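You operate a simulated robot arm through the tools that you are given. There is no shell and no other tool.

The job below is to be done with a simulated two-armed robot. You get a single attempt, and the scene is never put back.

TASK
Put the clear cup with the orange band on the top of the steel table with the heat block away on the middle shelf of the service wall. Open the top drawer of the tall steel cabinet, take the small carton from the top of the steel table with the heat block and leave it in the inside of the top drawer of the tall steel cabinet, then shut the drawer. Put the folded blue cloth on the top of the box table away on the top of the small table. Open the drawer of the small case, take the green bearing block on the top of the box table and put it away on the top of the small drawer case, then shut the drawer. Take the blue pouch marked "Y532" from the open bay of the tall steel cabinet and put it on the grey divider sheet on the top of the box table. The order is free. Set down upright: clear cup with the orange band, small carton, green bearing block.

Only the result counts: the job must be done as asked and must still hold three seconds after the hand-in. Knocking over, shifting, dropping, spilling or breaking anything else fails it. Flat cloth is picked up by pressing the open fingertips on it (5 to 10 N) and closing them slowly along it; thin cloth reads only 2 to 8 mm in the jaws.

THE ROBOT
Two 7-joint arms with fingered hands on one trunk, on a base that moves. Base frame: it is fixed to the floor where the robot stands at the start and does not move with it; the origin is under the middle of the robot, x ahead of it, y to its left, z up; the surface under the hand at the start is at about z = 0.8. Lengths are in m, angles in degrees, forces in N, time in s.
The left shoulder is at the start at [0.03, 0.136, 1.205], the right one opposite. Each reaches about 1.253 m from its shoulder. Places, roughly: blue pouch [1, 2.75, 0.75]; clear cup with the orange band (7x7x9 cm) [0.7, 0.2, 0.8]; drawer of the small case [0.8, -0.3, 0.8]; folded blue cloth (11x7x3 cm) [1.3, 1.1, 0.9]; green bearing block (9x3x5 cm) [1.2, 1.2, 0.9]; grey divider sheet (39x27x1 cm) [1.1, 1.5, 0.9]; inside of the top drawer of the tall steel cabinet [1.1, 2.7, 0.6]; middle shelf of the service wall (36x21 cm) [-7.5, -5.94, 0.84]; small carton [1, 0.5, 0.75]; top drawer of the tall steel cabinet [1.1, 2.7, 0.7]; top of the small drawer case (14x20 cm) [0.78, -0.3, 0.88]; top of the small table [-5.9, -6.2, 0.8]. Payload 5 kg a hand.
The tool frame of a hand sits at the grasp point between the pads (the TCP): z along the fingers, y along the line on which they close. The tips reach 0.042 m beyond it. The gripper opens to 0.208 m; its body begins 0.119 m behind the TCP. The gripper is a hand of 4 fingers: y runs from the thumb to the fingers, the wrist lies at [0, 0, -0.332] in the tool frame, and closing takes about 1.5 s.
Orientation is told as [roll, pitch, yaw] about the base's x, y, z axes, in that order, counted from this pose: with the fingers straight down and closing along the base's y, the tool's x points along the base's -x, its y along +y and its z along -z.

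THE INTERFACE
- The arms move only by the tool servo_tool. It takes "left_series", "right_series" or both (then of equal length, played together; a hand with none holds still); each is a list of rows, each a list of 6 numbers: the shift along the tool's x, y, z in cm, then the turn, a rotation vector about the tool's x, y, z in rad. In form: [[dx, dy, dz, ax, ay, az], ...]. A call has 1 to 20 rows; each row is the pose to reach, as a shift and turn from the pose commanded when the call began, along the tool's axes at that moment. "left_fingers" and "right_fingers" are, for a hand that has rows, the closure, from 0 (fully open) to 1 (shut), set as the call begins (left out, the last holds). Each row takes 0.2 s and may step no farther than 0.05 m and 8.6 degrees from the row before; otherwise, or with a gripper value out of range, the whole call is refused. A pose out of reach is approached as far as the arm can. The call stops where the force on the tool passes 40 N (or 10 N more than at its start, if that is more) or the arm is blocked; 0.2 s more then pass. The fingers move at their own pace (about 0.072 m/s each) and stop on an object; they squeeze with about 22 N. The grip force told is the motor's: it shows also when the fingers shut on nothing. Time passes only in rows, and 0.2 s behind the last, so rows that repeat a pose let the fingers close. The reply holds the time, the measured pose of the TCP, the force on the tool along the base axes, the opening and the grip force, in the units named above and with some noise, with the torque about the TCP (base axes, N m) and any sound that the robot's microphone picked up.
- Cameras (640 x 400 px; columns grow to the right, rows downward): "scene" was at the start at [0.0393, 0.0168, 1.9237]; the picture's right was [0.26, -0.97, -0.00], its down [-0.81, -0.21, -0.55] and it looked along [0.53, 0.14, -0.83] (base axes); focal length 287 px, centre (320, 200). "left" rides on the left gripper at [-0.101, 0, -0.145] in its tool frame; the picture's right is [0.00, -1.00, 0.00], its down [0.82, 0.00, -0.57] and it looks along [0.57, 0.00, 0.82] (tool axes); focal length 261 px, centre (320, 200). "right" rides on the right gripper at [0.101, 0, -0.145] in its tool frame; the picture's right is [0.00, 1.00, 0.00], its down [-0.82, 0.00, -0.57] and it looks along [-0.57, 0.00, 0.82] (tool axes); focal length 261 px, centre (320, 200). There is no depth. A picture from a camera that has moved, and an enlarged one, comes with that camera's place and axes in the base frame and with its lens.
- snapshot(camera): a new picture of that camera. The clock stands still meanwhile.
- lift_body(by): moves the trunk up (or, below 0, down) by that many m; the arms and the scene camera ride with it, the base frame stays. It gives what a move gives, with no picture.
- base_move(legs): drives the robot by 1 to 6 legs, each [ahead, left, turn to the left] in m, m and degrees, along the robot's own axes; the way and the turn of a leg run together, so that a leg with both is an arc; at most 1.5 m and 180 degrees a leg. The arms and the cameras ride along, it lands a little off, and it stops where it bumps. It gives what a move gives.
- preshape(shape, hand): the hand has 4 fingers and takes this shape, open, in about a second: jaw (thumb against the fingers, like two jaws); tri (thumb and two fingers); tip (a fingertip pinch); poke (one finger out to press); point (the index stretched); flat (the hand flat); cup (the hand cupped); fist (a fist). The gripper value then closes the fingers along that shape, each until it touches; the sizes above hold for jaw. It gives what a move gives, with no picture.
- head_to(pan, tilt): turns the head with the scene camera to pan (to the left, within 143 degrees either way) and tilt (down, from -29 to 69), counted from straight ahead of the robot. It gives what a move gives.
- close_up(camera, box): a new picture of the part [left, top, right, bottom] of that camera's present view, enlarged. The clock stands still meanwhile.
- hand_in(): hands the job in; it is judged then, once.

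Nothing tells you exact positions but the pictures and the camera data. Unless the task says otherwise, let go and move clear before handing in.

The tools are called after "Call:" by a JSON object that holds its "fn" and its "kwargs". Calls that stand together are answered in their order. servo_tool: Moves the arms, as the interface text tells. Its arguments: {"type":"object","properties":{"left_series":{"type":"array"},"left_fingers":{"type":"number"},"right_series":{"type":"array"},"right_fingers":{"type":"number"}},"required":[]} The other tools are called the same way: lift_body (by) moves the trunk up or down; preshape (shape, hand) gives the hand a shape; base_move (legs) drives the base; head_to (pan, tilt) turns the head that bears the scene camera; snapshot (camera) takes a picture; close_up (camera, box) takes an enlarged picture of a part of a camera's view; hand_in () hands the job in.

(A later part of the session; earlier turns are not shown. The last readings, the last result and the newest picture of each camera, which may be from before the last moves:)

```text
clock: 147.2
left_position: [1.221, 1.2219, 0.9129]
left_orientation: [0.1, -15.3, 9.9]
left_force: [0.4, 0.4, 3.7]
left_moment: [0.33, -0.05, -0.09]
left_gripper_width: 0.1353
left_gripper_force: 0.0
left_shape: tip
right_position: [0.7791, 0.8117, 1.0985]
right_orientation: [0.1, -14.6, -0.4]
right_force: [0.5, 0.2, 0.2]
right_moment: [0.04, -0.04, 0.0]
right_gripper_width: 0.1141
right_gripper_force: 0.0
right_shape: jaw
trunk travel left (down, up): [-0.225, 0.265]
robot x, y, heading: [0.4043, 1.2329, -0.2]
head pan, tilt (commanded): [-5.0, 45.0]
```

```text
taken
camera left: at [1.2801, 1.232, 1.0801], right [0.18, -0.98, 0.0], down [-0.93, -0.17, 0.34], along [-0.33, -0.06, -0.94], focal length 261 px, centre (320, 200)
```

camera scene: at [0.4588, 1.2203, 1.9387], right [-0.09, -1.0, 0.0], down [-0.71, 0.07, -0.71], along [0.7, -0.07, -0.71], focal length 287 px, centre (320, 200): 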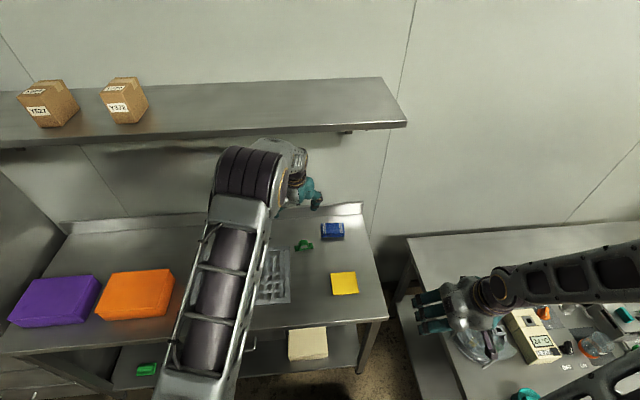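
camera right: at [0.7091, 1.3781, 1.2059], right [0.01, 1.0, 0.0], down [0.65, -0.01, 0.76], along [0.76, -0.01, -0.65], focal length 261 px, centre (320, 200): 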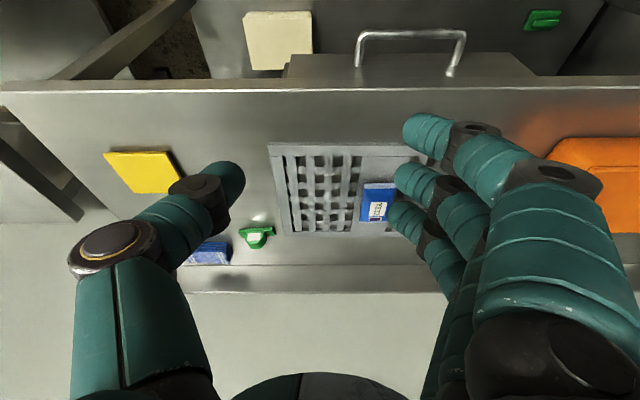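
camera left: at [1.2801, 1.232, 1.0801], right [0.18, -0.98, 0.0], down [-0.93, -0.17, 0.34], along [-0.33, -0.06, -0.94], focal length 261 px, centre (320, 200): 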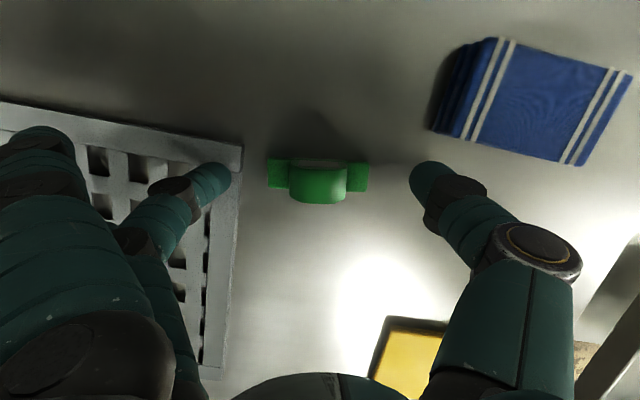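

The finger grazes the divider sheet's edge. I raise slightly, narrow the opening, and then go down again.

Call:
{"fn": "servo_tool", "kwargs": {"left_series": [[-0.3, 0, -1.2, 0, 0, 0], [-0.3, 0, -1.2, 0, 0, 0]]}}

Call:
{"fn": "servo_tool", "kwargs": {"left_series": [[0, 0, 0, 0, 0, 0], [0, 0, 0, 0, 0, 0], [0, 0, 0, 0, 0, 0]], "left_fingers": 0.66}}

Call:
{"fn": "snapshot", "kwargs": {"camera": "left"}}

```text
clock: 147.8
left_position: [1.219, 1.2227, 0.9239]
left_orientation: [0.0, -15.0, 10.0]
left_force: [-0.5, 0.0, -0.5]
left_moment: [-0.01, -0.01, -0.01]
left_gripper_width: 0.1351
left_gripper_force: 0.1
left_shape: tip
right_position: [0.7794, 0.811, 1.0977]
right_orientation: [0.2, -14.5, -0.4]
right_force: [0.0, 0.0, 0.2]
right_moment: [-0.02, 0.04, -0.01]
right_gripper_width: 0.114
right_gripper_force: 0.0
right_shape: jaw
trunk travel left (down, up): [-0.225, 0.265]
robot x, y, heading: [0.4055, 1.227, -0.4]
head pan, tilt (commanded): [-5.0, 45.0]
```

```text
clock: 148.6
left_position: [1.2191, 1.2214, 0.9246]
left_orientation: [0.0, -15.1, 9.8]
left_force: [0.0, 0.4, -0.5]
left_moment: [-0.01, 0.02, -0.02]
left_gripper_width: 0.0715
left_gripper_force: 0.1
left_shape: tip
right_position: [0.7792, 0.8114, 1.0982]
right_orientation: [0.2, -14.5, -0.3]
right_force: [0.1, -0.2, 0.0]
right_moment: [0.01, 0.0, 0.02]
right_gripper_width: 0.1139
right_gripper_force: 0.0
right_shape: jaw
trunk travel left (down, up): [-0.225, 0.265]
robot x, y, heading: [0.4049, 1.2301, -0.4]
head pan, tilt (commanded): [-5.0, 45.0]
```

```text
taken
camera left: at [1.2784, 1.2323, 1.0908], right [0.18, -0.98, 0.0], down [-0.93, -0.17, 0.34], along [-0.33, -0.06, -0.94], focal length 261 px, centre (320, 200)
```

left: 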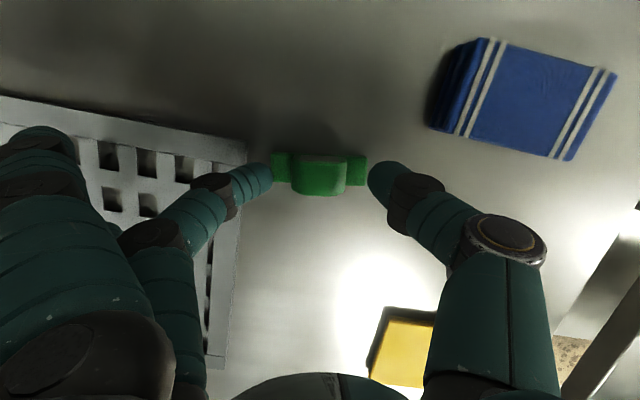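

The fingers are now clear of the sheet. I lower to just above the flange and close on the hump.

Call:
{"fn": "servo_tool", "kwargs": {"left_series": [[0.2, 0.1, 0.8, 0, 0, 0], [0.42, 0.1, 1.55, 0, 0, 0]]}}

Call:
{"fn": "servo_tool", "kwargs": {"left_series": [[0, 0, 0, 0, 0, 0], [0, 0, 0, 0, 0, 0], [0, 0, 0, 0, 0, 0], [0, 0, 0, 0, 0, 0]], "left_fingers": 0.95}}

Call:
{"fn": "snapshot", "kwargs": {"camera": "left"}}

```text
clock: 149.2
left_position: [1.2193, 1.224, 0.9095]
left_orientation: [0.0, -15.1, 10.0]
left_force: [-0.5, -0.5, 2.7]
left_moment: [-0.03, 0.02, 0.01]
left_gripper_width: 0.0714
left_gripper_force: 0.0
left_shape: tip
right_position: [0.7797, 0.812, 1.0981]
right_orientation: [0.2, -14.5, -0.4]
right_force: [-0.1, -1.2, 0.6]
right_moment: [0.0, 0.02, 0.0]
right_gripper_width: 0.114
right_gripper_force: 0.0
right_shape: jaw
trunk travel left (down, up): [-0.225, 0.265]
robot x, y, heading: [0.4041, 1.2281, -0.4]
head pan, tilt (commanded): [-5.0, 45.0]
```

```text
clock: 150.2
left_position: [1.2195, 1.2259, 0.9098]
left_orientation: [-0.1, -15.3, 10.0]
left_force: [3.1, 4.0, 22.8]
left_moment: [0.13, -0.3, -0.03]
left_gripper_width: 0.0568
left_gripper_force: 22.0
left_shape: tip
right_position: [0.7794, 0.8116, 1.0983]
right_orientation: [0.2, -14.7, -0.4]
right_force: [-0.7, 0.2, -0.3]
right_moment: [0.0, 0.02, -0.02]
right_gripper_width: 0.1139
right_gripper_force: 0.1
right_shape: jaw
trunk travel left (down, up): [-0.225, 0.265]
robot x, y, heading: [0.4041, 1.2284, -0.2]
head pan, tilt (commanded): [-5.0, 45.0]
```

```text
taken
camera left: at [1.2779, 1.2351, 1.077], right [0.18, -0.98, 0.0], down [-0.93, -0.17, 0.34], along [-0.33, -0.06, -0.94], focal length 261 px, centre (320, 200)
```

left: 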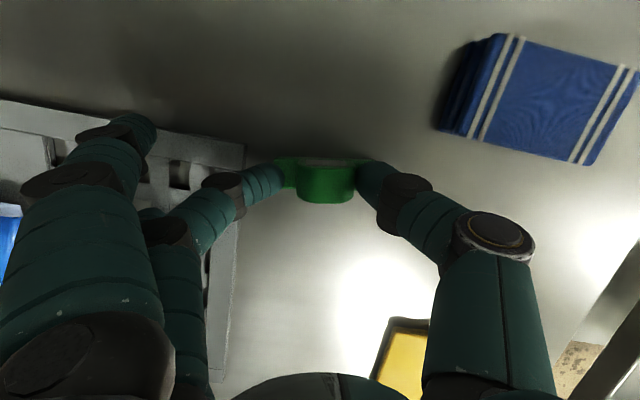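

The fingers hold the hump (22 N). I lift a little and check.

Call:
{"fn": "servo_tool", "kwargs": {"left_series": [[-0.13, 0, -0.5, 0, 0, 0], [-0.26, 0, -1.0, 0, 0, 0], [-0.52, 0, -2.0, 0, 0, 0]]}}

Call:
{"fn": "snapshot", "kwargs": {"camera": "left"}}

Call:
{"fn": "close_up", "kwargs": {"camera": "scene", "box": [210, 160, 380, 290]}}

```text
clock: 151.0
left_position: [1.2169, 1.2224, 0.9285]
left_orientation: [0.1, -14.9, 9.8]
left_force: [-1.1, 0.4, -0.8]
left_moment: [0.0, -0.03, -0.01]
left_gripper_width: 0.0552
left_gripper_force: 22.0
left_shape: tip
right_position: [0.7796, 0.8118, 1.0984]
right_orientation: [0.2, -14.7, -0.4]
right_force: [0.5, -0.6, 0.1]
right_moment: [-0.01, -0.03, 0.03]
right_gripper_width: 0.114
right_gripper_force: 0.1
right_shape: jaw
trunk travel left (down, up): [-0.225, 0.265]
robot x, y, heading: [0.4044, 1.229, -0.5]
head pan, tilt (commanded): [-5.0, 45.0]
```

```text
taken
camera left: at [1.2764, 1.2336, 1.0944], right [0.18, -0.98, 0.0], down [-0.93, -0.17, 0.34], along [-0.34, -0.06, -0.94], focal length 261 px, centre (320, 200)
```

left: 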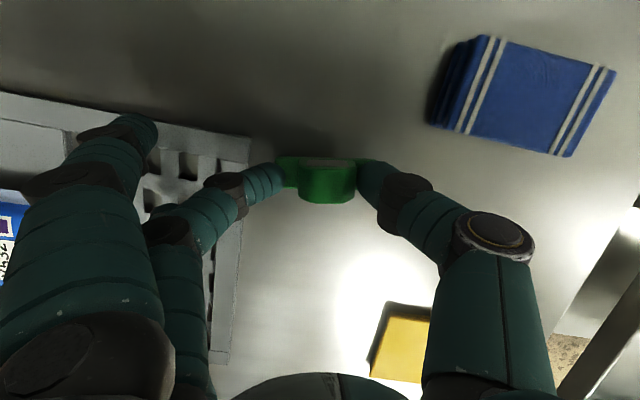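

```text
3.08 times, centred on (295, 225) of scene
camera zoom: at [0.4561, 1.2217, 1.9389], right [-0.09, -1.0, 0.0], down [-0.7, 0.07, -0.71], along [0.7, -0.07, -0.71], focal length 882 px, centre (397, 123)
```

zoom: 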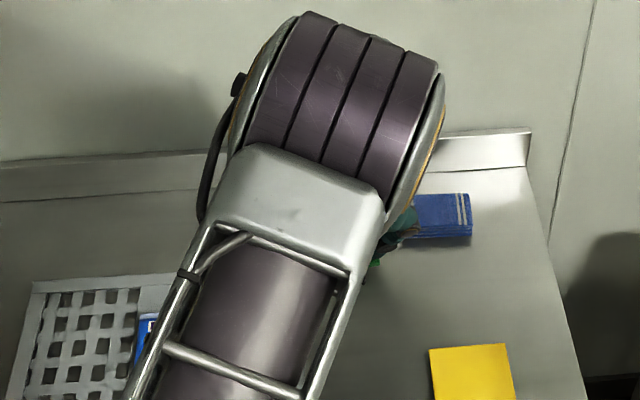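

The block came up with the hand. I lift further and withdraw it to the left, clear of the table things.

Call:
{"fn": "servo_tool", "kwargs": {"left_series": [[-0.8, 0, -3, 0, 0, 0], [-1.7, 0, -6.3, 0, 0, 0], [-2.5, 0, -9.5, 0, 0, 0], [-3.4, 0, -12.6, 0, 0, 0], [0, 2.9, -13.5, 0, 0, 0], [3.3, 5.8, -14.4, 0, 0, 0], [6.7, 8.7, -15.3, 0, 0, 0], [10, 11.5, -16.2, 0, 0, 0], [13.3, 14.4, -17.1, 0, 0, 0], [16.6, 17.3, -18, 0, 0, 0], [20, 20, -18.9, 0, 0, 0], [23.5, 22.5, -19.8, 0, 0, 0], [26.5, 25.0, -20.6, 0, 0, 0]]}}

Call:
{"fn": "snapshot", "kwargs": {"camera": "left"}}

Call:
{"fn": "snapshot", "kwargs": {"camera": "scene"}}

```text
clock: 153.8
left_position: [0.8726, 1.4127, 1.0585]
left_orientation: [-0.1, -15.0, 10.0]
left_force: [-0.9, 0.0, -1.1]
left_moment: [-0.05, -0.08, -0.02]
left_gripper_width: 0.055
left_gripper_force: 21.5
left_shape: tip
right_position: [0.7795, 0.8133, 1.0988]
right_orientation: [0.1, -14.6, -0.4]
right_force: [-0.5, -0.8, 0.4]
right_moment: [-0.04, -0.08, -0.04]
right_gripper_width: 0.1138
right_gripper_force: 0.1
right_shape: jaw
trunk travel left (down, up): [-0.225, 0.265]
robot x, y, heading: [0.4045, 1.2336, -0.2]
head pan, tilt (commanded): [-5.0, 45.0]
```

```text
taken
camera left: at [0.9317, 1.4237, 1.226], right [0.18, -0.98, 0.0], down [-0.93, -0.17, 0.34], along [-0.33, -0.06, -0.94], focal length 261 px, centre (320, 200)
```

left: 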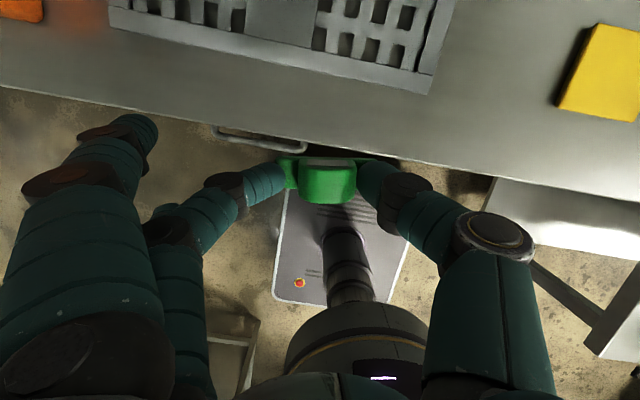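

```text
taken
camera scene: at [0.4544, 1.2237, 1.9391], right [-0.09, -1.0, 0.0], down [-0.7, 0.07, -0.71], along [0.7, -0.07, -0.71], focal length 287 px, centre (320, 200)
```

scene: 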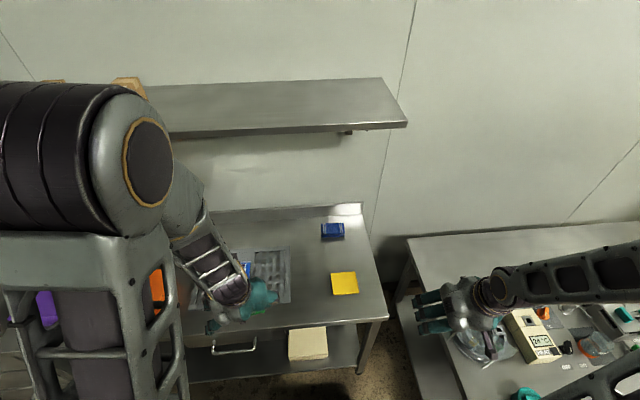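

The block is safely held by the left hand. Now the right hand goes for the folded blue cloth at about [1.32, 1.081].

Call:
{"fn": "servo_tool", "kwargs": {"right_series": [[-3.8, 2.1, 1.5, 0, 0, 0.004], [-7.7, 4.1, 3.1, 0, 0, 0.009], [-11.5, 6.2, 4.6, 0, 0, 0.013], [-15.3, 8.2, 6.2, 0, 0, 0.018], [-19.1, 10.3, 7.7, 0, 0, 0.022], [-23, 12.4, 9.3, 0, 0, 0.027], [-26.8, 14.4, 10.8, 0, 0, 0.031], [-30.6, 16.5, 12.4, 0, 0, 0.036], [-34.5, 18.6, 13.9, 0, 0, 0.04], [-38.3, 20.6, 15.5, 0, 0, 0.045], [-42.1, 22.7, 17, 0, 0, 0.049], [-45.9, 24.7, 18.5, 0, 0, 0.053], [-49.8, 26.8, 20.1, 0, 0, 0.058]], "right_fingers": 0.28}}

Call:
{"fn": "snapshot", "kwargs": {"camera": "right"}}

Call:
{"fn": "snapshot", "kwargs": {"camera": "scene"}}

```text
clock: 156.6
left_position: [0.8757, 1.4118, 1.0588]
left_orientation: [0.0, -14.9, 9.9]
left_force: [0.9, 0.6, -0.9]
left_moment: [-0.08, 0.1, 0.0]
left_gripper_width: 0.0548
left_gripper_force: 22.5
left_shape: tip
right_position: [1.3171, 1.0774, 1.0246]
right_orientation: [0.9, -14.3, -3.8]
right_force: [1.7, 0.5, -0.8]
right_moment: [0.04, 0.12, 0.01]
right_gripper_width: 0.1491
right_gripper_force: 0.1
right_shape: jaw
trunk travel left (down, up): [-0.225, 0.265]
robot x, y, heading: [0.4046, 1.2316, -0.5]
head pan, tilt (commanded): [-5.0, 45.0]
```

```text
taken
camera right: at [1.1835, 1.0849, 1.1403], right [0.07, 1.0, 0.02], down [0.65, -0.06, 0.76], along [0.76, -0.04, -0.65], focal length 261 px, centre (320, 200)
```

right: 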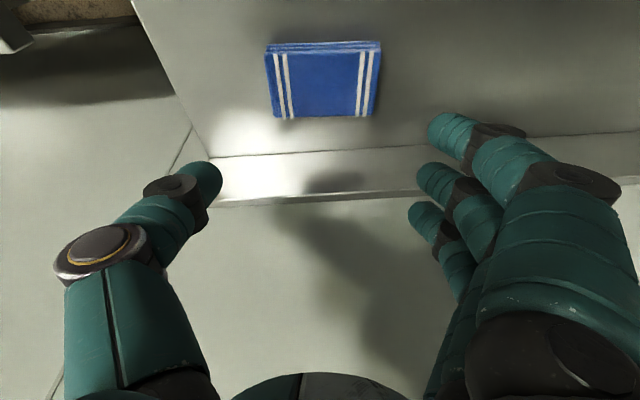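

```text
taken
camera scene: at [0.4589, 1.2233, 1.9388], right [-0.09, -1.0, 0.0], down [-0.71, 0.07, -0.71], along [0.7, -0.07, -0.71], focal length 287 px, centre (320, 200)
```

scene: 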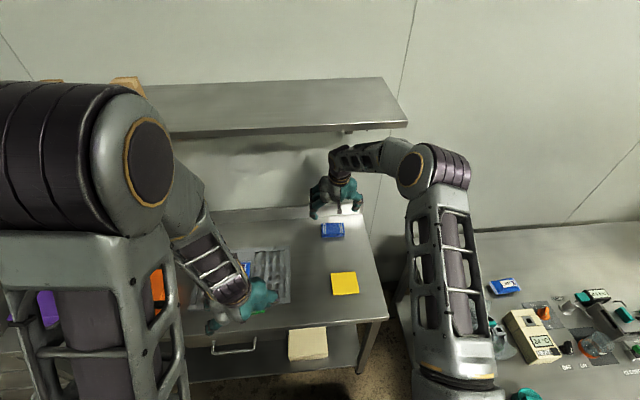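

The cloth's middle is at about [1.312, 1.085]. I go down over it with the jaws 15 cm open.

Call:
{"fn": "servo_tool", "kwargs": {"right_series": [[1.0, 0.2, 2.8, 0, 0, 0], [2.0, 0.4, 5.6, 0, 0, 0], [3.0, 0.5, 8.4, 0, 0, 0], [3.5, 0.5, 9.6, 0, 0, 0]]}}

Call:
{"fn": "snapshot", "kwargs": {"camera": "right"}}

```text
clock: 157.6
left_position: [0.8734, 1.4115, 1.0586]
left_orientation: [0.0, -15.1, 9.9]
left_force: [0.0, -0.4, -1.9]
left_moment: [0.05, -0.02, 0.0]
left_gripper_width: 0.0548
left_gripper_force: 21.9
left_shape: tip
right_position: [1.3034, 1.0848, 0.9291]
right_orientation: [1.2, -14.5, -3.7]
right_force: [0.6, -0.8, -0.2]
right_moment: [0.03, 0.04, 0.0]
right_gripper_width: 0.1492
right_gripper_force: 0.1
right_shape: jaw
trunk travel left (down, up): [-0.225, 0.265]
robot x, y, heading: [0.4049, 1.2315, -0.2]
head pan, tilt (commanded): [-5.0, 45.0]
```

```text
taken
camera right: at [1.1702, 1.0925, 1.0437], right [0.07, 1.0, 0.02], down [0.65, -0.06, 0.76], along [0.76, -0.04, -0.65], focal length 261 px, centre (320, 200)
```

right: 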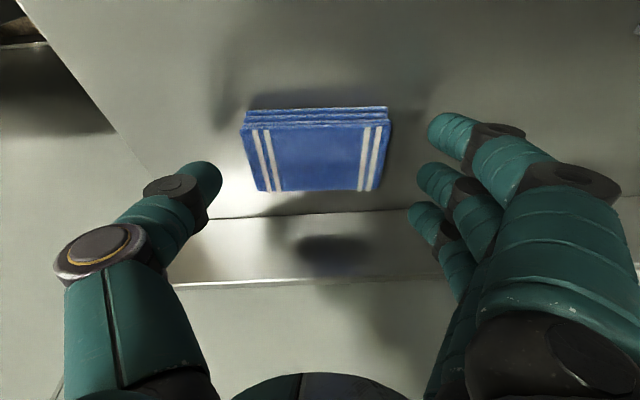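

Call:
{"fn": "servo_tool", "kwargs": {"right_series": [[0.3, -0.1, 1.1, 0, 0, 0], [0.5, -0.2, 1.9, 0, 0, 0], [0.6, -0.2, 2.3, 0, 0, 0]]}}

Call:
{"fn": "snapshot", "kwargs": {"camera": "right"}}

```text
clock: 158.4
left_position: [0.8724, 1.4116, 1.0596]
left_orientation: [0.0, -15.1, 9.8]
left_force: [-0.4, 0.2, -1.5]
left_moment: [0.0, 0.04, 0.01]
left_gripper_width: 0.0548
left_gripper_force: 22.0
left_shape: tip
right_position: [1.3052, 1.082, 0.91]
right_orientation: [1.2, -14.8, -3.9]
right_force: [-3.7, -3.9, 24.9]
right_moment: [2.19, 0.89, 0.44]
right_gripper_width: 0.1486
right_gripper_force: 0.0
right_shape: jaw
trunk travel left (down, up): [-0.225, 0.265]
robot x, y, heading: [0.4074, 1.2297, -0.1]
head pan, tilt (commanded): [-5.0, 45.0]
```

```text
taken
camera right: at [1.1719, 1.0899, 1.0238], right [0.07, 1.0, 0.02], down [0.64, -0.06, 0.76], along [0.76, -0.04, -0.65], focal length 261 px, centre (320, 200)
```

right: 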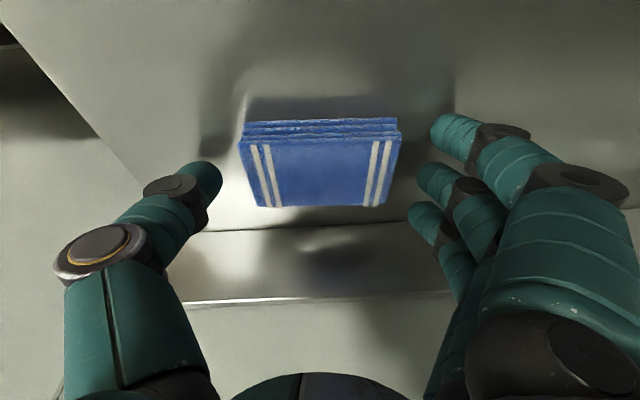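

The near finger touches the table; I raise 4 mm and close the jaws slowly on the cloth.

Call:
{"fn": "servo_tool", "kwargs": {"right_series": [[-0.15, 0, -0.55, 0, 0, 0]]}}

Call:
{"fn": "servo_tool", "kwargs": {"right_series": [[0, 0, 0, 0, 0, 0], [0, 0, 0, 0, 0, 0], [0, 0, 0, 0, 0, 0]], "right_fingers": 0.5}}

Call:
{"fn": "snapshot", "kwargs": {"camera": "right"}}

```text
clock: 158.8
left_position: [0.8754, 1.4117, 1.0591]
left_orientation: [0.0, -15.0, 9.8]
left_force: [1.1, -0.2, -0.6]
left_moment: [-0.05, 0.02, 0.02]
left_gripper_width: 0.055
left_gripper_force: 22.4
left_shape: tip
right_position: [1.3056, 1.0823, 0.912]
right_orientation: [0.9, -14.5, -3.8]
right_force: [2.6, -1.7, 9.8]
right_moment: [0.86, 0.25, -0.21]
right_gripper_width: 0.1489
right_gripper_force: 0.0
right_shape: jaw
trunk travel left (down, up): [-0.225, 0.265]
robot x, y, heading: [0.4076, 1.2313, -0.5]
head pan, tilt (commanded): [-5.0, 45.0]
```

```text
clock: 159.6
left_position: [0.8746, 1.4117, 1.0595]
left_orientation: [-0.1, -15.0, 9.9]
left_force: [-0.5, 1.0, -1.1]
left_moment: [-0.02, 0.0, -0.01]
left_gripper_width: 0.0547
left_gripper_force: 22.3
left_shape: tip
right_position: [1.3044, 1.0829, 0.9117]
right_orientation: [1.1, -14.4, -3.8]
right_force: [-1.4, -0.5, 10.1]
right_moment: [0.91, 0.31, 0.15]
right_gripper_width: 0.1008
right_gripper_force: 0.1
right_shape: jaw
trunk travel left (down, up): [-0.225, 0.265]
robot x, y, heading: [0.4051, 1.2329, -0.5]
head pan, tilt (commanded): [-5.0, 45.0]
```

```text
taken
camera right: at [1.1715, 1.0903, 1.0257], right [0.07, 1.0, 0.02], down [0.65, -0.06, 0.76], along [0.76, -0.04, -0.65], focal length 261 px, centre (320, 200)
```

right: 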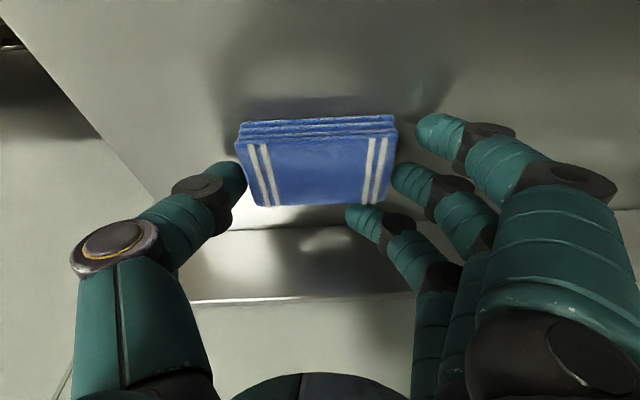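

The far finger passes behind the cloth; I reopen and shift 1.3 cm back toward the robot.

Call:
{"fn": "servo_tool", "kwargs": {"right_series": [[0, 0, 0, 0, 0, 0], [0, 0, 0, 0, 0, 0], [0, 0, 0, 0, 0, 0]], "right_fingers": 0.3}}

Call:
{"fn": "servo_tool", "kwargs": {"right_series": [[0.6, 0, -0.5, 0, 0, 0], [1.3, 0, -0.55, 0, 0, 0]]}}

Call:
{"fn": "servo_tool", "kwargs": {"right_series": [[0, 0, 0, 0, 0, 0], [0, 0, 0, 0, 0, 0], [0, 0, 0, 0, 0, 0]], "right_fingers": 0.5}}

Call:
{"fn": "snapshot", "kwargs": {"camera": "right"}}

```text
clock: 160.4
left_position: [0.8721, 1.4117, 1.0589]
left_orientation: [0.0, -15.2, 9.9]
left_force: [0.0, 0.1, -1.3]
left_moment: [-0.01, 0.0, 0.01]
left_gripper_width: 0.055
left_gripper_force: 22.0
left_shape: tip
right_position: [1.305, 1.0812, 0.9113]
right_orientation: [1.0, -14.7, -3.8]
right_force: [-1.1, -4.6, 13.1]
right_moment: [0.79, 0.34, 0.16]
right_gripper_width: 0.1425
right_gripper_force: 0.1
right_shape: jaw
trunk travel left (down, up): [-0.225, 0.265]
robot x, y, heading: [0.4033, 1.2295, -0.4]
head pan, tilt (commanded): [-5.0, 45.0]
```

```text
clock: 161.0
left_position: [0.875, 1.4116, 1.0595]
left_orientation: [0.0, -15.1, 9.9]
left_force: [-0.1, -0.5, -1.0]
left_moment: [0.03, -0.04, 0.01]
left_gripper_width: 0.0548
left_gripper_force: 22.3
left_shape: tip
right_position: [1.2895, 1.0839, 0.9105]
right_orientation: [1.0, -14.5, -3.8]
right_force: [0.1, 0.1, 1.1]
right_moment: [-0.02, 0.02, -0.01]
right_gripper_width: 0.1452
right_gripper_force: 0.0
right_shape: jaw
trunk travel left (down, up): [-0.225, 0.265]
robot x, y, heading: [0.4055, 1.2322, -0.3]
head pan, tilt (commanded): [-5.0, 45.0]
```

```text
clock: 161.8
left_position: [0.8742, 1.4115, 1.0575]
left_orientation: [0.0, -15.0, 9.9]
left_force: [0.3, 0.5, -1.2]
left_moment: [-0.02, 0.01, 0.04]
left_gripper_width: 0.0549
left_gripper_force: 21.8
left_shape: tip
right_position: [1.2905, 1.0853, 0.9125]
right_orientation: [1.1, -14.5, -3.8]
right_force: [0.4, 1.0, 3.2]
right_moment: [0.23, 0.08, 0.01]
right_gripper_width: 0.1027
right_gripper_force: 22.2
right_shape: jaw
trunk travel left (down, up): [-0.225, 0.265]
robot x, y, heading: [0.405, 1.2292, -0.3]
head pan, tilt (commanded): [-5.0, 45.0]
```

```text
taken
camera right: at [1.1573, 1.0914, 1.0269], right [0.07, 1.0, 0.02], down [0.65, -0.06, 0.76], along [0.76, -0.04, -0.65], focal length 261 px, centre (320, 200)
```

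right: 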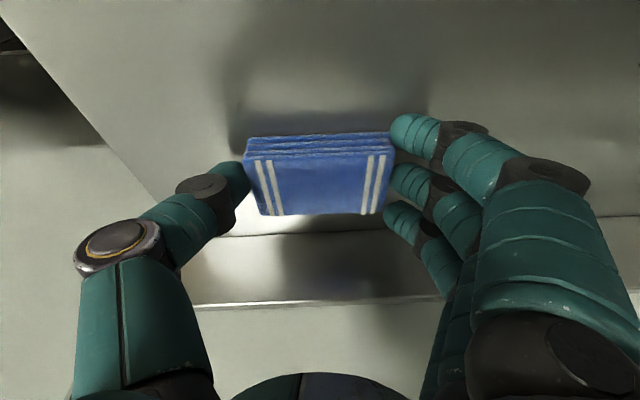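

All fingers are on the cloth (10.3 cm, 22 N). I tighten a bit and lift.

Call:
{"fn": "servo_tool", "kwargs": {"right_series": [[0, 0, 0, 0, 0, 0], [0, 0, 0, 0, 0, 0], [-0.15, 0, -0.6, 0, 0, 0], [-0.4, 0, -1.5, 0, 0, 0], [-0.75, 0, -3, 0, 0, 0]], "right_fingers": 0.65}}

Call:
{"fn": "snapshot", "kwargs": {"camera": "right"}}

```text
clock: 163.0
left_position: [0.8731, 1.4124, 1.0602]
left_orientation: [0.1, -15.0, 9.7]
left_force: [0.7, 0.3, -0.3]
left_moment: [0.04, -0.05, 0.06]
left_gripper_width: 0.0548
left_gripper_force: 21.6
left_shape: tip
right_position: [1.2896, 1.0826, 0.9451]
right_orientation: [1.2, -14.5, -3.8]
right_force: [-0.4, -0.9, 0.2]
right_moment: [-0.01, -0.06, -0.02]
right_gripper_width: 0.1023
right_gripper_force: 21.8
right_shape: jaw
trunk travel left (down, up): [-0.225, 0.265]
robot x, y, heading: [0.4016, 1.2299, -0.4]
head pan, tilt (commanded): [-5.0, 45.0]
```

```text
taken
camera right: at [1.1565, 1.0893, 1.0588], right [0.07, 1.0, 0.02], down [0.65, -0.06, 0.76], along [0.76, -0.04, -0.65], focal length 261 px, centre (320, 200)
```

right: 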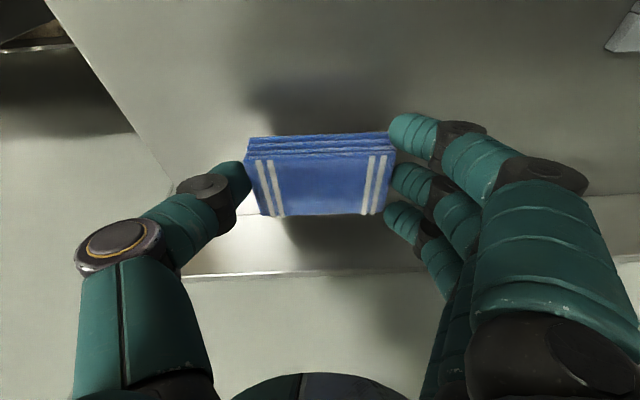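

The cloth is lifted. I raise it more and pull it back from under the shelf.

Call:
{"fn": "servo_tool", "kwargs": {"right_series": [[-0.9, 0, -3.5, 0, 0, 0], [-1.8, 0, -7.1, 0, 0, 0], [-2.7, 0, -10.7, 0, 0, 0], [1.3, -0.3, -11.7, 0, 0, 0], [5.3, -0.5, -12.7, 0, 0, 0], [9.3, -0.8, -13.7, 0, 0, 0], [13.3, -1, -14.7, 0, 0, 0], [17.3, -1.3, -15.7, 0, 0, 0], [21.3, -1.6, -16.7, 0, 0, 0], [25.3, -1.9, -17.7, 0, 0, 0], [29.3, -2.2, -18.7, 0, 0, 0], [33.3, -2.5, -19.7, 0, 0, 0], [37.3, -2.7, -20.7, 0, 0, 0]]}}

Call:
{"fn": "snapshot", "kwargs": {"camera": "right"}}

Call:
{"fn": "snapshot", "kwargs": {"camera": "scene"}}

```text
clock: 165.8
left_position: [0.8719, 1.4134, 1.0595]
left_orientation: [0.0, -15.2, 10.0]
left_force: [-0.9, 0.8, -0.9]
left_moment: [-0.04, -0.09, -0.05]
left_gripper_width: 0.0548
left_gripper_force: 21.3
left_shape: tip
right_position: [0.8749, 1.0763, 1.052]
right_orientation: [1.0, -14.6, -3.8]
right_force: [-0.9, -0.2, -0.1]
right_moment: [-0.01, -0.09, -0.04]
right_gripper_width: 0.1018
right_gripper_force: 21.9
right_shape: jaw
trunk travel left (down, up): [-0.225, 0.265]
robot x, y, heading: [0.4014, 1.2309, -0.3]
head pan, tilt (commanded): [-5.0, 45.0]
```

```text
taken
camera right: at [0.7417, 1.0835, 1.1668], right [0.07, 1.0, 0.02], down [0.65, -0.06, 0.76], along [0.76, -0.04, -0.65], focal length 261 px, centre (320, 200)
```

right: 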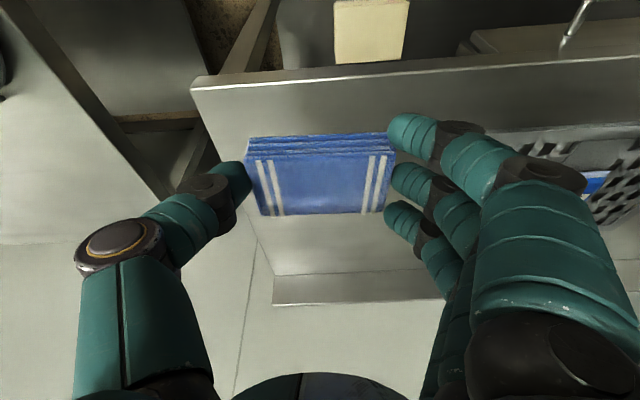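

```text
taken
camera scene: at [0.4543, 1.2231, 1.9391], right [-0.09, -1.0, 0.0], down [-0.7, 0.07, -0.71], along [0.7, -0.07, -0.71], focal length 287 px, centre (320, 200)
```

scene: 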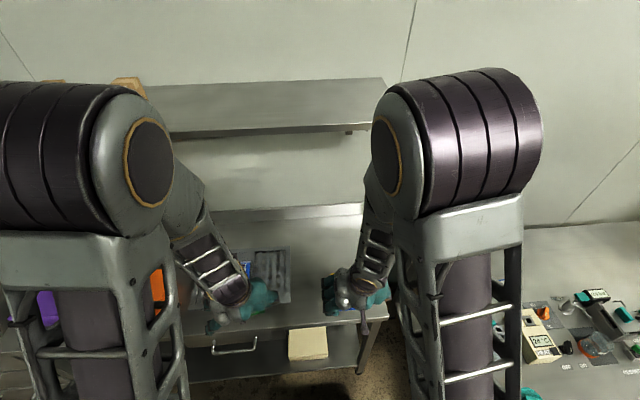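

Both things are held: block left, cloth right. I back away from the box table and drive right to the steel table with the small drawer case.

Call:
{"fn": "base_move", "kwargs": {"legs": [[-0.32, 0, 0.3], [0, -0.7, 0]]}}

Call:
{"fn": "base_move", "kwargs": {"legs": [[0, -0.65, 0]]}}

Call:
{"fn": "head_to", "kwargs": {"pan": -15, "tilt": 55}}

Call:
{"fn": "snapshot", "kwargs": {"camera": "scene"}}

```text
clock: 171.4
left_position: [0.5629, 0.7186, 1.0599]
left_orientation: [0.1, -15.1, 11.4]
left_force: [0.1, -0.9, -1.2]
left_moment: [0.03, 0.01, 0.03]
left_gripper_width: 0.0548
left_gripper_force: 21.8
left_shape: tip
right_position: [0.5731, 0.3839, 1.0513]
right_orientation: [1.0, -14.5, -2.4]
right_force: [-0.2, -0.6, -1.4]
right_moment: [0.07, 0.02, -0.01]
right_gripper_width: 0.1019
right_gripper_force: 22.1
right_shape: jaw
trunk travel left (down, up): [-0.225, 0.265]
robot x, y, heading: [0.0972, 0.5255, 1.0]
head pan, tilt (commanded): [-5.0, 45.0]
```

```text
clock: 175.0
left_position: [0.5701, 0.0594, 1.0586]
left_orientation: [0.0, -15.1, 9.5]
left_force: [-0.4, -0.6, -1.3]
left_moment: [0.04, 0.01, 0.01]
left_gripper_width: 0.055
left_gripper_force: 22.0
left_shape: tip
right_position: [0.5717, -0.2771, 1.0506]
right_orientation: [1.2, -14.5, -4.2]
right_force: [-1.1, -0.2, -0.4]
right_moment: [0.07, -0.03, 0.02]
right_gripper_width: 0.102
right_gripper_force: 21.6
right_shape: jaw
trunk travel left (down, up): [-0.225, 0.265]
robot x, y, heading: [0.1027, -0.116, -0.8]
head pan, tilt (commanded): [-5.0, 45.0]
```

```text
clock: 175.7
left_position: [0.5706, 0.0607, 1.0583]
left_orientation: [0.1, -15.0, 9.5]
left_force: [-0.2, 0.2, -1.0]
left_moment: [-0.02, 0.01, 0.01]
left_gripper_width: 0.0547
left_gripper_force: 21.6
left_shape: tip
right_position: [0.5701, -0.2766, 1.0515]
right_orientation: [0.9, -14.5, -4.2]
right_force: [0.0, 0.4, 0.1]
right_moment: [-0.02, 0.03, -0.01]
right_gripper_width: 0.1021
right_gripper_force: 22.1
right_shape: jaw
trunk travel left (down, up): [-0.225, 0.265]
robot x, y, heading: [0.1018, -0.1167, -0.7]
head pan, tilt (commanded): [-15.0, 55.0]
```

```text
taken
camera scene: at [0.14, -0.1377, 1.9256], right [-0.27, -0.96, 0.0], down [-0.79, 0.22, -0.57], along [0.55, -0.16, -0.82], focal length 287 px, centre (320, 200)
```

scene: 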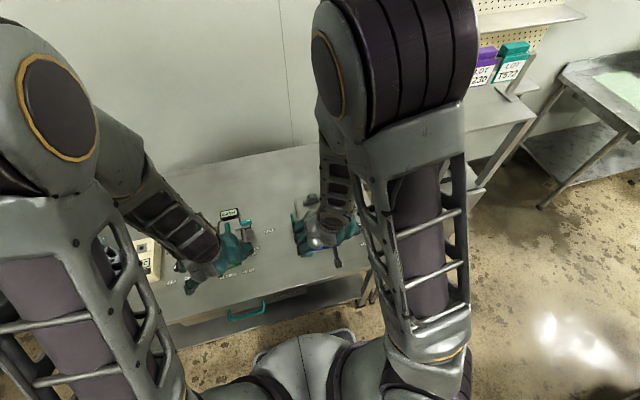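

The right arm hides the case. I move the right hand with the cloth out to the right.

Call:
{"fn": "servo_tool", "kwargs": {"right_series": [[0, -4, -1, 0, 0, 0], [0, -8, -2, 0, 0, 0], [0, -12, -3, 0, 0, 0], [0, -16, -3, 0, 0, 0], [0, -20, -3, 0, 0, 0], [0, -24, -3, 0, 0, 0], [0, -28, -3, 0, 0, 0], [0, -32, -3, 0, 0, 0]]}}

Call:
{"fn": "head_to", "kwargs": {"pan": -10, "tilt": 58}}

Call:
{"fn": "snapshot", "kwargs": {"camera": "scene"}}

```text
clock: 177.5
left_position: [0.5698, 0.0607, 1.059]
left_orientation: [0.0, -15.0, 9.7]
left_force: [0.4, 0.1, -0.5]
left_moment: [0.04, 0.0, -0.01]
left_gripper_width: 0.0551
left_gripper_force: 21.8
left_shape: tip
right_position: [0.604, -0.4826, 1.1067]
right_orientation: [1.3, -18.4, 7.5]
right_force: [-2.6, 16.0, 3.1]
right_moment: [-1.22, -0.11, -0.44]
right_gripper_width: 0.1002
right_gripper_force: 21.7
right_shape: jaw
trunk travel left (down, up): [-0.225, 0.265]
robot x, y, heading: [0.0994, -0.1159, -0.7]
head pan, tilt (commanded): [-15.0, 55.0]
stopped in row 8 (right hand): the force on the tool passed its limit at 60 N (the readings are from after the stop); the commanded pose is now the measured one
```

```text
clock: 178.1
left_position: [0.57, 0.0611, 1.0581]
left_orientation: [-0.1, -14.9, 9.5]
left_force: [0.3, 0.8, -1.0]
left_moment: [0.0, 0.02, 0.0]
left_gripper_width: 0.0548
left_gripper_force: 22.0
left_shape: tip
right_position: [0.604, -0.4828, 1.1073]
right_orientation: [1.2, -18.3, 7.4]
right_force: [-1.6, 21.0, -2.2]
right_moment: [-0.82, -0.1, -0.32]
right_gripper_width: 0.1
right_gripper_force: 21.3
right_shape: jaw
trunk travel left (down, up): [-0.225, 0.265]
robot x, y, heading: [0.0982, -0.1173, -0.5]
head pan, tilt (commanded): [-10.0, 58.0]
```

```text
taken
camera scene: at [0.1382, -0.129, 1.9218], right [-0.19, -0.98, 0.0], down [-0.83, 0.16, -0.53], along [0.52, -0.1, -0.85], focal length 287 px, centre (320, 200)
```

scene: 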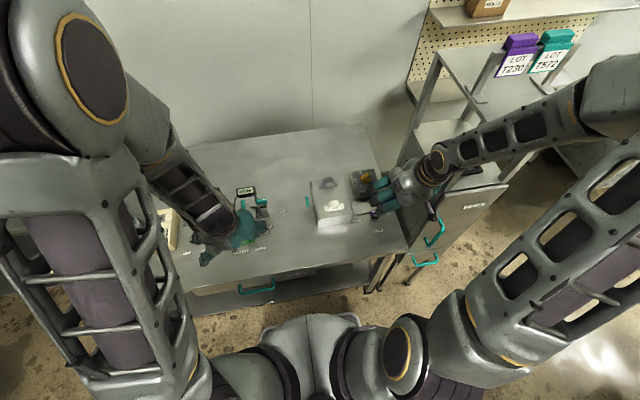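

The right hand bumped against the bench frame at the right. I move it away from it, back toward the robot, and check.

Call:
{"fn": "servo_tool", "kwargs": {"right_series": [[0, 2, 0, 0, 0, 0], [0, 4, 0, 0, 0, 0], [2, 6, 0, 0, 0, 0], [6, 6, 0, 0, 0, 0], [10, 6, 0, 0, 0, 0]]}}

Call:
{"fn": "snapshot", "kwargs": {"camera": "right"}}

Call:
{"fn": "snapshot", "kwargs": {"camera": "scene"}}

Call:
{"fn": "close_up", "kwargs": {"camera": "scene", "box": [360, 0, 600, 280]}}

```text
clock: 179.3
left_position: [0.5711, 0.0595, 1.0589]
left_orientation: [0.1, -15.1, 9.4]
left_force: [0.6, -0.1, -1.4]
left_moment: [0.07, 0.06, 0.02]
left_gripper_width: 0.0549
left_gripper_force: 22.2
left_shape: tip
right_position: [0.5369, -0.4556, 1.0748]
right_orientation: [1.5, -18.1, 7.4]
right_force: [-1.1, -0.3, -1.2]
right_moment: [0.08, 0.01, 0.06]
right_gripper_width: 0.1
right_gripper_force: 21.5
right_shape: jaw
right hand out of reach, approached as far as the arm can: row 4, 5
trunk travel left (down, up): [-0.225, 0.265]
robot x, y, heading: [0.0994, -0.1165, -0.9]
head pan, tilt (commanded): [-10.0, 58.0]
```

```text
taken
camera right: at [0.3981, -0.4762, 1.1803], right [-0.13, 0.99, 0.03], down [0.6, 0.06, 0.8], along [0.79, 0.12, -0.6], focal length 261 px, centre (320, 200)
```

right: 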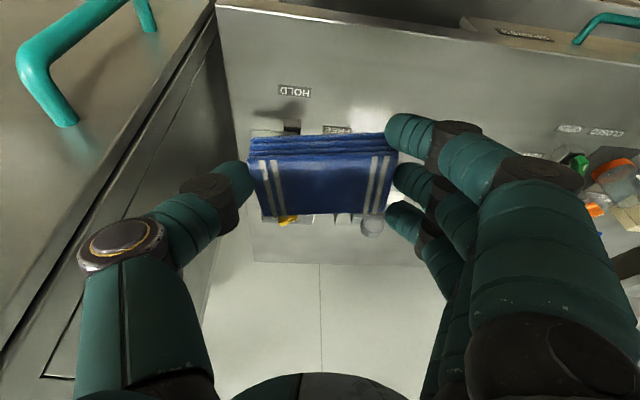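

```text
taken
camera scene: at [0.1395, -0.1332, 1.9217], right [-0.19, -0.98, 0.0], down [-0.83, 0.16, -0.53], along [0.52, -0.1, -0.85], focal length 287 px, centre (320, 200)
```

scene: 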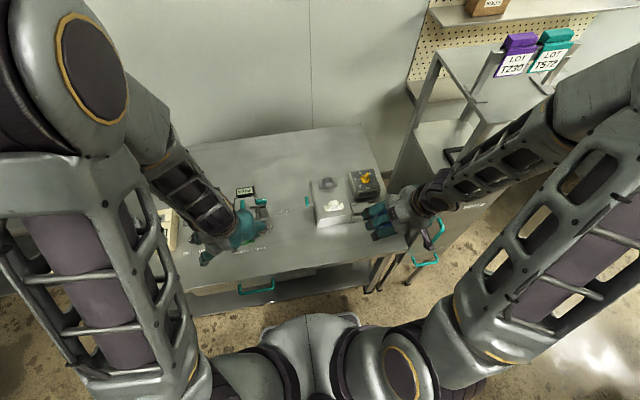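

```text
1.43 times, centred on (480, 140) of scene
camera zoom: at [0.1395, -0.1332, 1.9217], right [-0.19, -0.98, 0.0], down [-0.83, 0.16, -0.53], along [0.52, -0.1, -0.85], focal length 410 px, centre (91, 286)
```

zoom: 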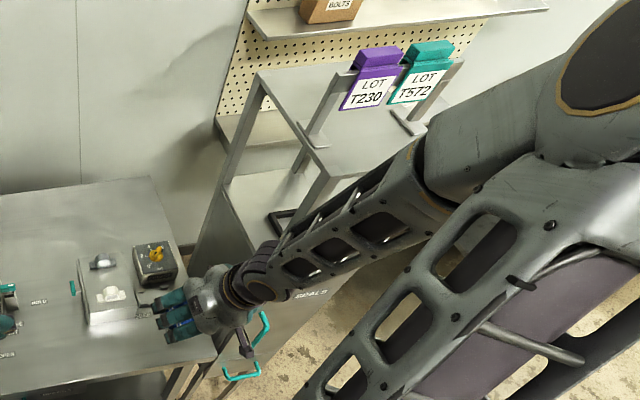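

The cloth is still held and nothing seems moved. Now I zoom on the small drawer case.

Call:
{"fn": "close_up", "kwargs": {"camera": "scene", "box": [290, 160, 400, 250]}}

Call:
{"fn": "close_up", "kwargs": {"camera": "scene", "box": [180, 170, 320, 270]}}

Call:
{"fn": "snapshot", "kwargs": {"camera": "left"}}

```text
4.44 times, centred on (345, 205) of scene
camera zoom: at [0.1395, -0.1332, 1.9217], right [-0.19, -0.98, 0.0], down [-0.83, 0.16, -0.53], along [0.52, -0.1, -0.85], focal length 1274 px, centre (209, 178)
```

zoom: 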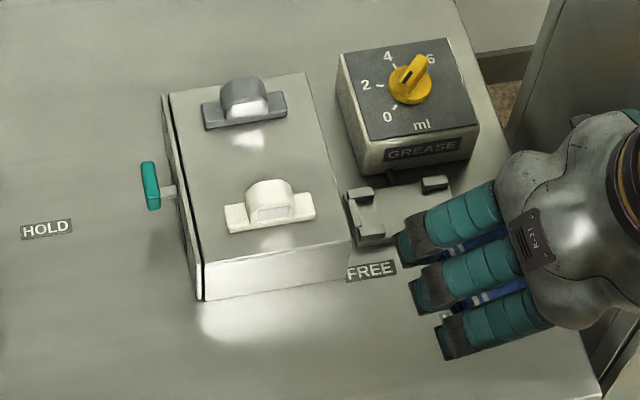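

```text
4.00 times, centred on (250, 220) of scene
camera zoom: at [0.1395, -0.1332, 1.9217], right [-0.19, -0.98, 0.0], down [-0.83, 0.16, -0.53], along [0.52, -0.1, -0.85], focal length 1147 px, centre (600, 120)
```

zoom: 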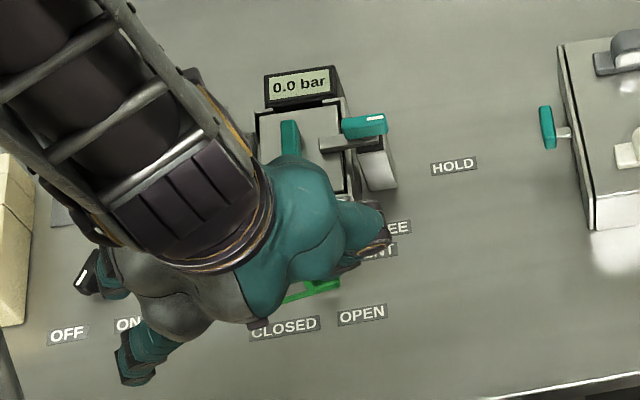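

```text
taken
camera left: at [0.6304, 0.0692, 1.2251], right [0.17, -0.99, 0.0], down [-0.93, -0.16, 0.34], along [-0.33, -0.06, -0.94], focal length 261 px, centre (320, 200)
```

left: 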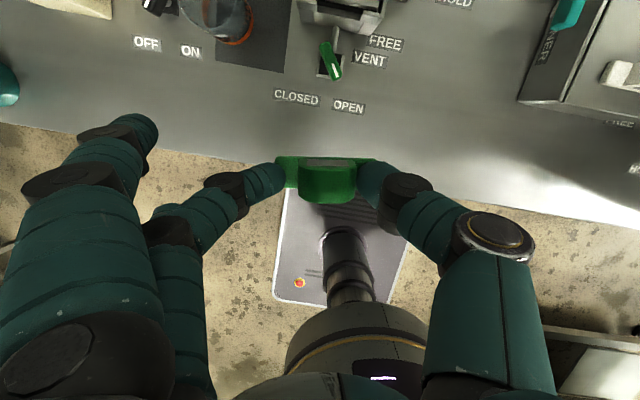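

The case top measures x 0.684-0.882, y -0.372 to -0.233 at z about 0.885; the gap between the white and grey blocks is centred at x = 0.787, y = -0.303. I bring the green block above it, turning the hand straight.

Call:
{"fn": "servo_tool", "kwargs": {"left_series": [[-1.4, -3.9, 0.4, 0.005, 0, 0.018], [-2.9, -7.7, 0.8, 0.009, 0, 0.035], [-4.3, -11.6, 1.1, 0.014, 0, 0.053], [-5.7, -15.5, 1.5, 0.019, 0, 0.071], [-7.2, -19.4, 1.9, 0.024, 0, 0.088], [-8.6, -23.2, 2.3, 0.028, 0, 0.106], [-10, -27.1, 2.7, 0.033, 0, 0.124], [-11.4, -31, 3.1, 0.038, 0, 0.141], [-12.9, -34.9, 3.4, 0.043, 0, 0.159], [-14.3, -38.7, 3.8, 0.047, 0, 0.177]]}}

Call:
{"fn": "snapshot", "kwargs": {"camera": "left"}}

Call:
{"fn": "snapshot", "kwargs": {"camera": "scene"}}

```text
clock: 181.5
left_position: [0.7806, -0.2934, 1.0584]
left_orientation: [0.0, -14.8, -1.1]
left_force: [1.2, -0.1, -0.6]
left_moment: [0.0, 0.07, 0.02]
left_gripper_width: 0.0546
left_gripper_force: 21.9
left_shape: tip
right_position: [0.5367, -0.4554, 1.0739]
right_orientation: [1.5, -18.1, 7.2]
right_force: [0.6, -0.4, -0.9]
right_moment: [0.06, 0.05, -0.01]
right_gripper_width: 0.1002
right_gripper_force: 21.6
right_shape: jaw
trunk travel left (down, up): [-0.225, 0.265]
robot x, y, heading: [0.0976, -0.1181, -0.6]
head pan, tilt (commanded): [-10.0, 58.0]
```

```text
taken
camera left: at [0.8416, -0.2945, 1.2249], right [-0.01, -1.0, 0.0], down [-0.94, 0.01, 0.34], along [-0.34, 0.01, -0.94], focal length 261 px, centre (320, 200)
```

left: 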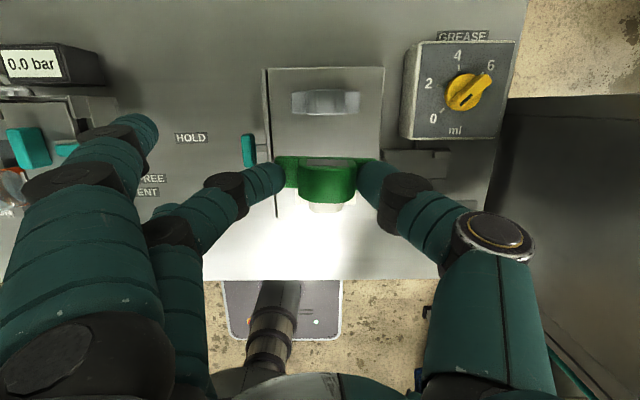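

```text
taken
camera scene: at [0.1392, -0.133, 1.9217], right [-0.19, -0.98, 0.0], down [-0.83, 0.16, -0.53], along [0.52, -0.1, -0.85], focal length 287 px, centre (320, 200)
```

scene: 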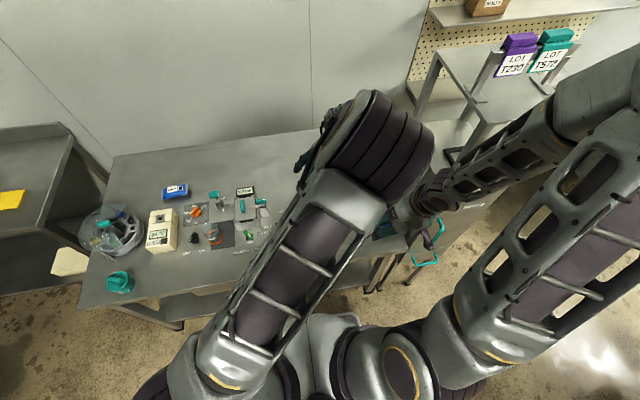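

The block hangs right above the gap. I lower it to just above the case top.

Call:
{"fn": "servo_tool", "kwargs": {"left_series": [[0.7, -0.2, 2.6, 0, 0, 0], [1.4, -0.4, 5.2, 0, 0, 0], [2.1, -0.4, 7.8, 0, 0, 0], [2.7, -0.4, 10.1, 0, 0, 0]]}}

Call:
{"fn": "snapshot", "kwargs": {"camera": "left"}}

```text
clock: 182.5
left_position: [0.7792, -0.3007, 0.9557]
left_orientation: [-0.1, -15.1, -1.0]
left_force: [0.9, 0.3, 0.0]
left_moment: [0.03, 0.05, 0.01]
left_gripper_width: 0.0549
left_gripper_force: 22.3
left_shape: tip
right_position: [0.5362, -0.4553, 1.0749]
right_orientation: [1.4, -18.1, 7.3]
right_force: [-0.6, 0.3, -0.5]
right_moment: [0.03, 0.03, -0.06]
right_gripper_width: 0.1004
right_gripper_force: 22.0
right_shape: jaw
trunk travel left (down, up): [-0.225, 0.265]
robot x, y, heading: [0.1051, -0.1161, -0.8]
head pan, tilt (commanded): [-10.0, 58.0]
```

```text
taken
camera left: at [0.8402, -0.3013, 1.1209], right [-0.01, -1.0, 0.0], down [-0.94, 0.01, 0.34], along [-0.34, 0.0, -0.94], focal length 261 px, centre (320, 200)
```

left: 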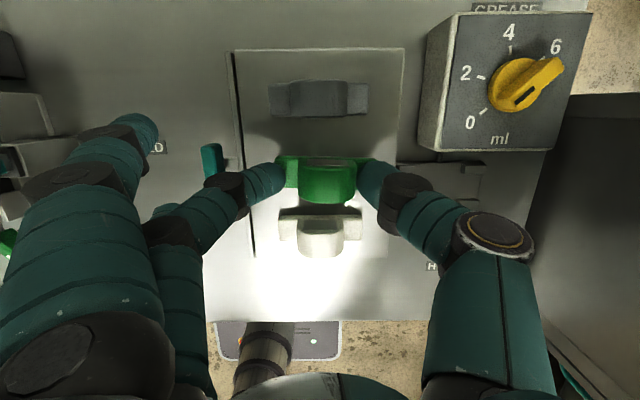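

The block is well centred between the white and grey ones. I lower the last bit gently.

Call:
{"fn": "servo_tool", "kwargs": {"left_series": [[0.13, 0.3, 0.5, 0, 0, 0], [0.26, 0.3, 1.0, 0, 0, 0]]}}

Call:
{"fn": "servo_tool", "kwargs": {"left_series": [[0.08, 0, 0.3, 0, 0, 0]]}}

```text
clock: 183.1
left_position: [0.7805, -0.2969, 0.9439]
left_orientation: [0.0, -14.9, -1.0]
left_force: [-1.2, -1.1, -0.6]
left_moment: [0.02, 0.01, 0.0]
left_gripper_width: 0.0545
left_gripper_force: 22.1
left_shape: tip
right_position: [0.5362, -0.456, 1.0752]
right_orientation: [1.5, -18.2, 7.3]
right_force: [-0.6, -0.3, -0.8]
right_moment: [-0.03, 0.02, 0.01]
right_gripper_width: 0.1005
right_gripper_force: 22.0
right_shape: jaw
trunk travel left (down, up): [-0.225, 0.265]
robot x, y, heading: [0.1023, -0.1216, -0.9]
head pan, tilt (commanded): [-10.0, 58.0]
```

```text
clock: 183.5
left_position: [0.7799, -0.2979, 0.9413]
left_orientation: [-0.1, -14.9, -0.9]
left_force: [-0.5, -0.3, -1.2]
left_moment: [-0.01, 0.04, 0.03]
left_gripper_width: 0.0548
left_gripper_force: 22.7
left_shape: tip
right_position: [0.5357, -0.4547, 1.0754]
right_orientation: [1.6, -18.1, 7.4]
right_force: [0.6, -0.2, -0.1]
right_moment: [-0.01, 0.03, -0.01]
right_gripper_width: 0.1003
right_gripper_force: 21.4
right_shape: jaw
trunk travel left (down, up): [-0.225, 0.265]
robot x, y, heading: [0.1003, -0.119, -0.9]
head pan, tilt (commanded): [-10.0, 58.0]
```

Call:
{"fn": "servo_tool", "kwargs": {"left_series": [[0.08, 0, 0.3, 0, 0, 0]]}}

Call:
{"fn": "servo_tool", "kwargs": {"left_series": [[0.05, 0, 0.2, 0, 0, 0]]}}

```text
clock: 183.9
left_position: [0.7802, -0.2982, 0.9386]
left_orientation: [0.1, -15.0, -1.0]
left_force: [1.0, -0.6, -0.6]
left_moment: [-0.02, 0.02, -0.01]
left_gripper_width: 0.0545
left_gripper_force: 22.3
left_shape: tip
right_position: [0.5366, -0.4559, 1.0752]
right_orientation: [1.4, -18.1, 7.3]
right_force: [0.0, 0.6, -1.0]
right_moment: [0.03, 0.0, 0.01]
right_gripper_width: 0.1004
right_gripper_force: 22.7
right_shape: jaw
trunk travel left (down, up): [-0.225, 0.265]
robot x, y, heading: [0.103, -0.1169, -0.8]
head pan, tilt (commanded): [-10.0, 58.0]
```

```text
clock: 184.3
left_position: [0.7811, -0.297, 0.9365]
left_orientation: [-0.1, -15.0, -0.9]
left_force: [-0.5, 0.8, -1.5]
left_moment: [0.0, 0.01, -0.01]
left_gripper_width: 0.0549
left_gripper_force: 22.1
left_shape: tip
right_position: [0.5369, -0.4557, 1.0746]
right_orientation: [1.5, -18.1, 7.3]
right_force: [0.4, 0.5, 0.4]
right_moment: [-0.03, 0.0, -0.01]
right_gripper_width: 0.1005
right_gripper_force: 21.7
right_shape: jaw
trunk travel left (down, up): [-0.225, 0.265]
robot x, y, heading: [0.0982, -0.1204, -0.6]
head pan, tilt (commanded): [-10.0, 58.0]
```

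Call:
{"fn": "servo_tool", "kwargs": {"left_series": [[0.08, 0, 0.3, 0, 0, 0]]}}

Call:
{"fn": "snapshot", "kwargs": {"camera": "left"}}

```text
clock: 184.7
left_position: [0.7806, -0.2982, 0.9333]
left_orientation: [0.0, -15.0, -1.0]
left_force: [0.3, 0.4, -1.1]
left_moment: [-0.01, 0.03, 0.0]
left_gripper_width: 0.0545
left_gripper_force: 22.4
left_shape: tip
right_position: [0.5369, -0.4561, 1.0748]
right_orientation: [1.5, -18.1, 7.3]
right_force: [0.2, 0.5, -0.2]
right_moment: [-0.01, 0.03, -0.03]
right_gripper_width: 0.1004
right_gripper_force: 21.8
right_shape: jaw
trunk travel left (down, up): [-0.225, 0.265]
robot x, y, heading: [0.1005, -0.1199, -0.4]
head pan, tilt (commanded): [-10.0, 58.0]
```

```text
taken
camera left: at [0.8406, -0.2991, 1.0996], right [-0.01, -1.0, 0.0], down [-0.94, 0.01, 0.34], along [-0.34, 0.0, -0.94], focal length 261 px, centre (320, 200)
```

left: 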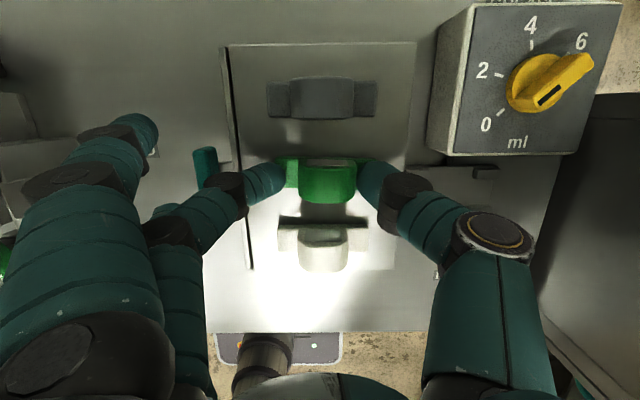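

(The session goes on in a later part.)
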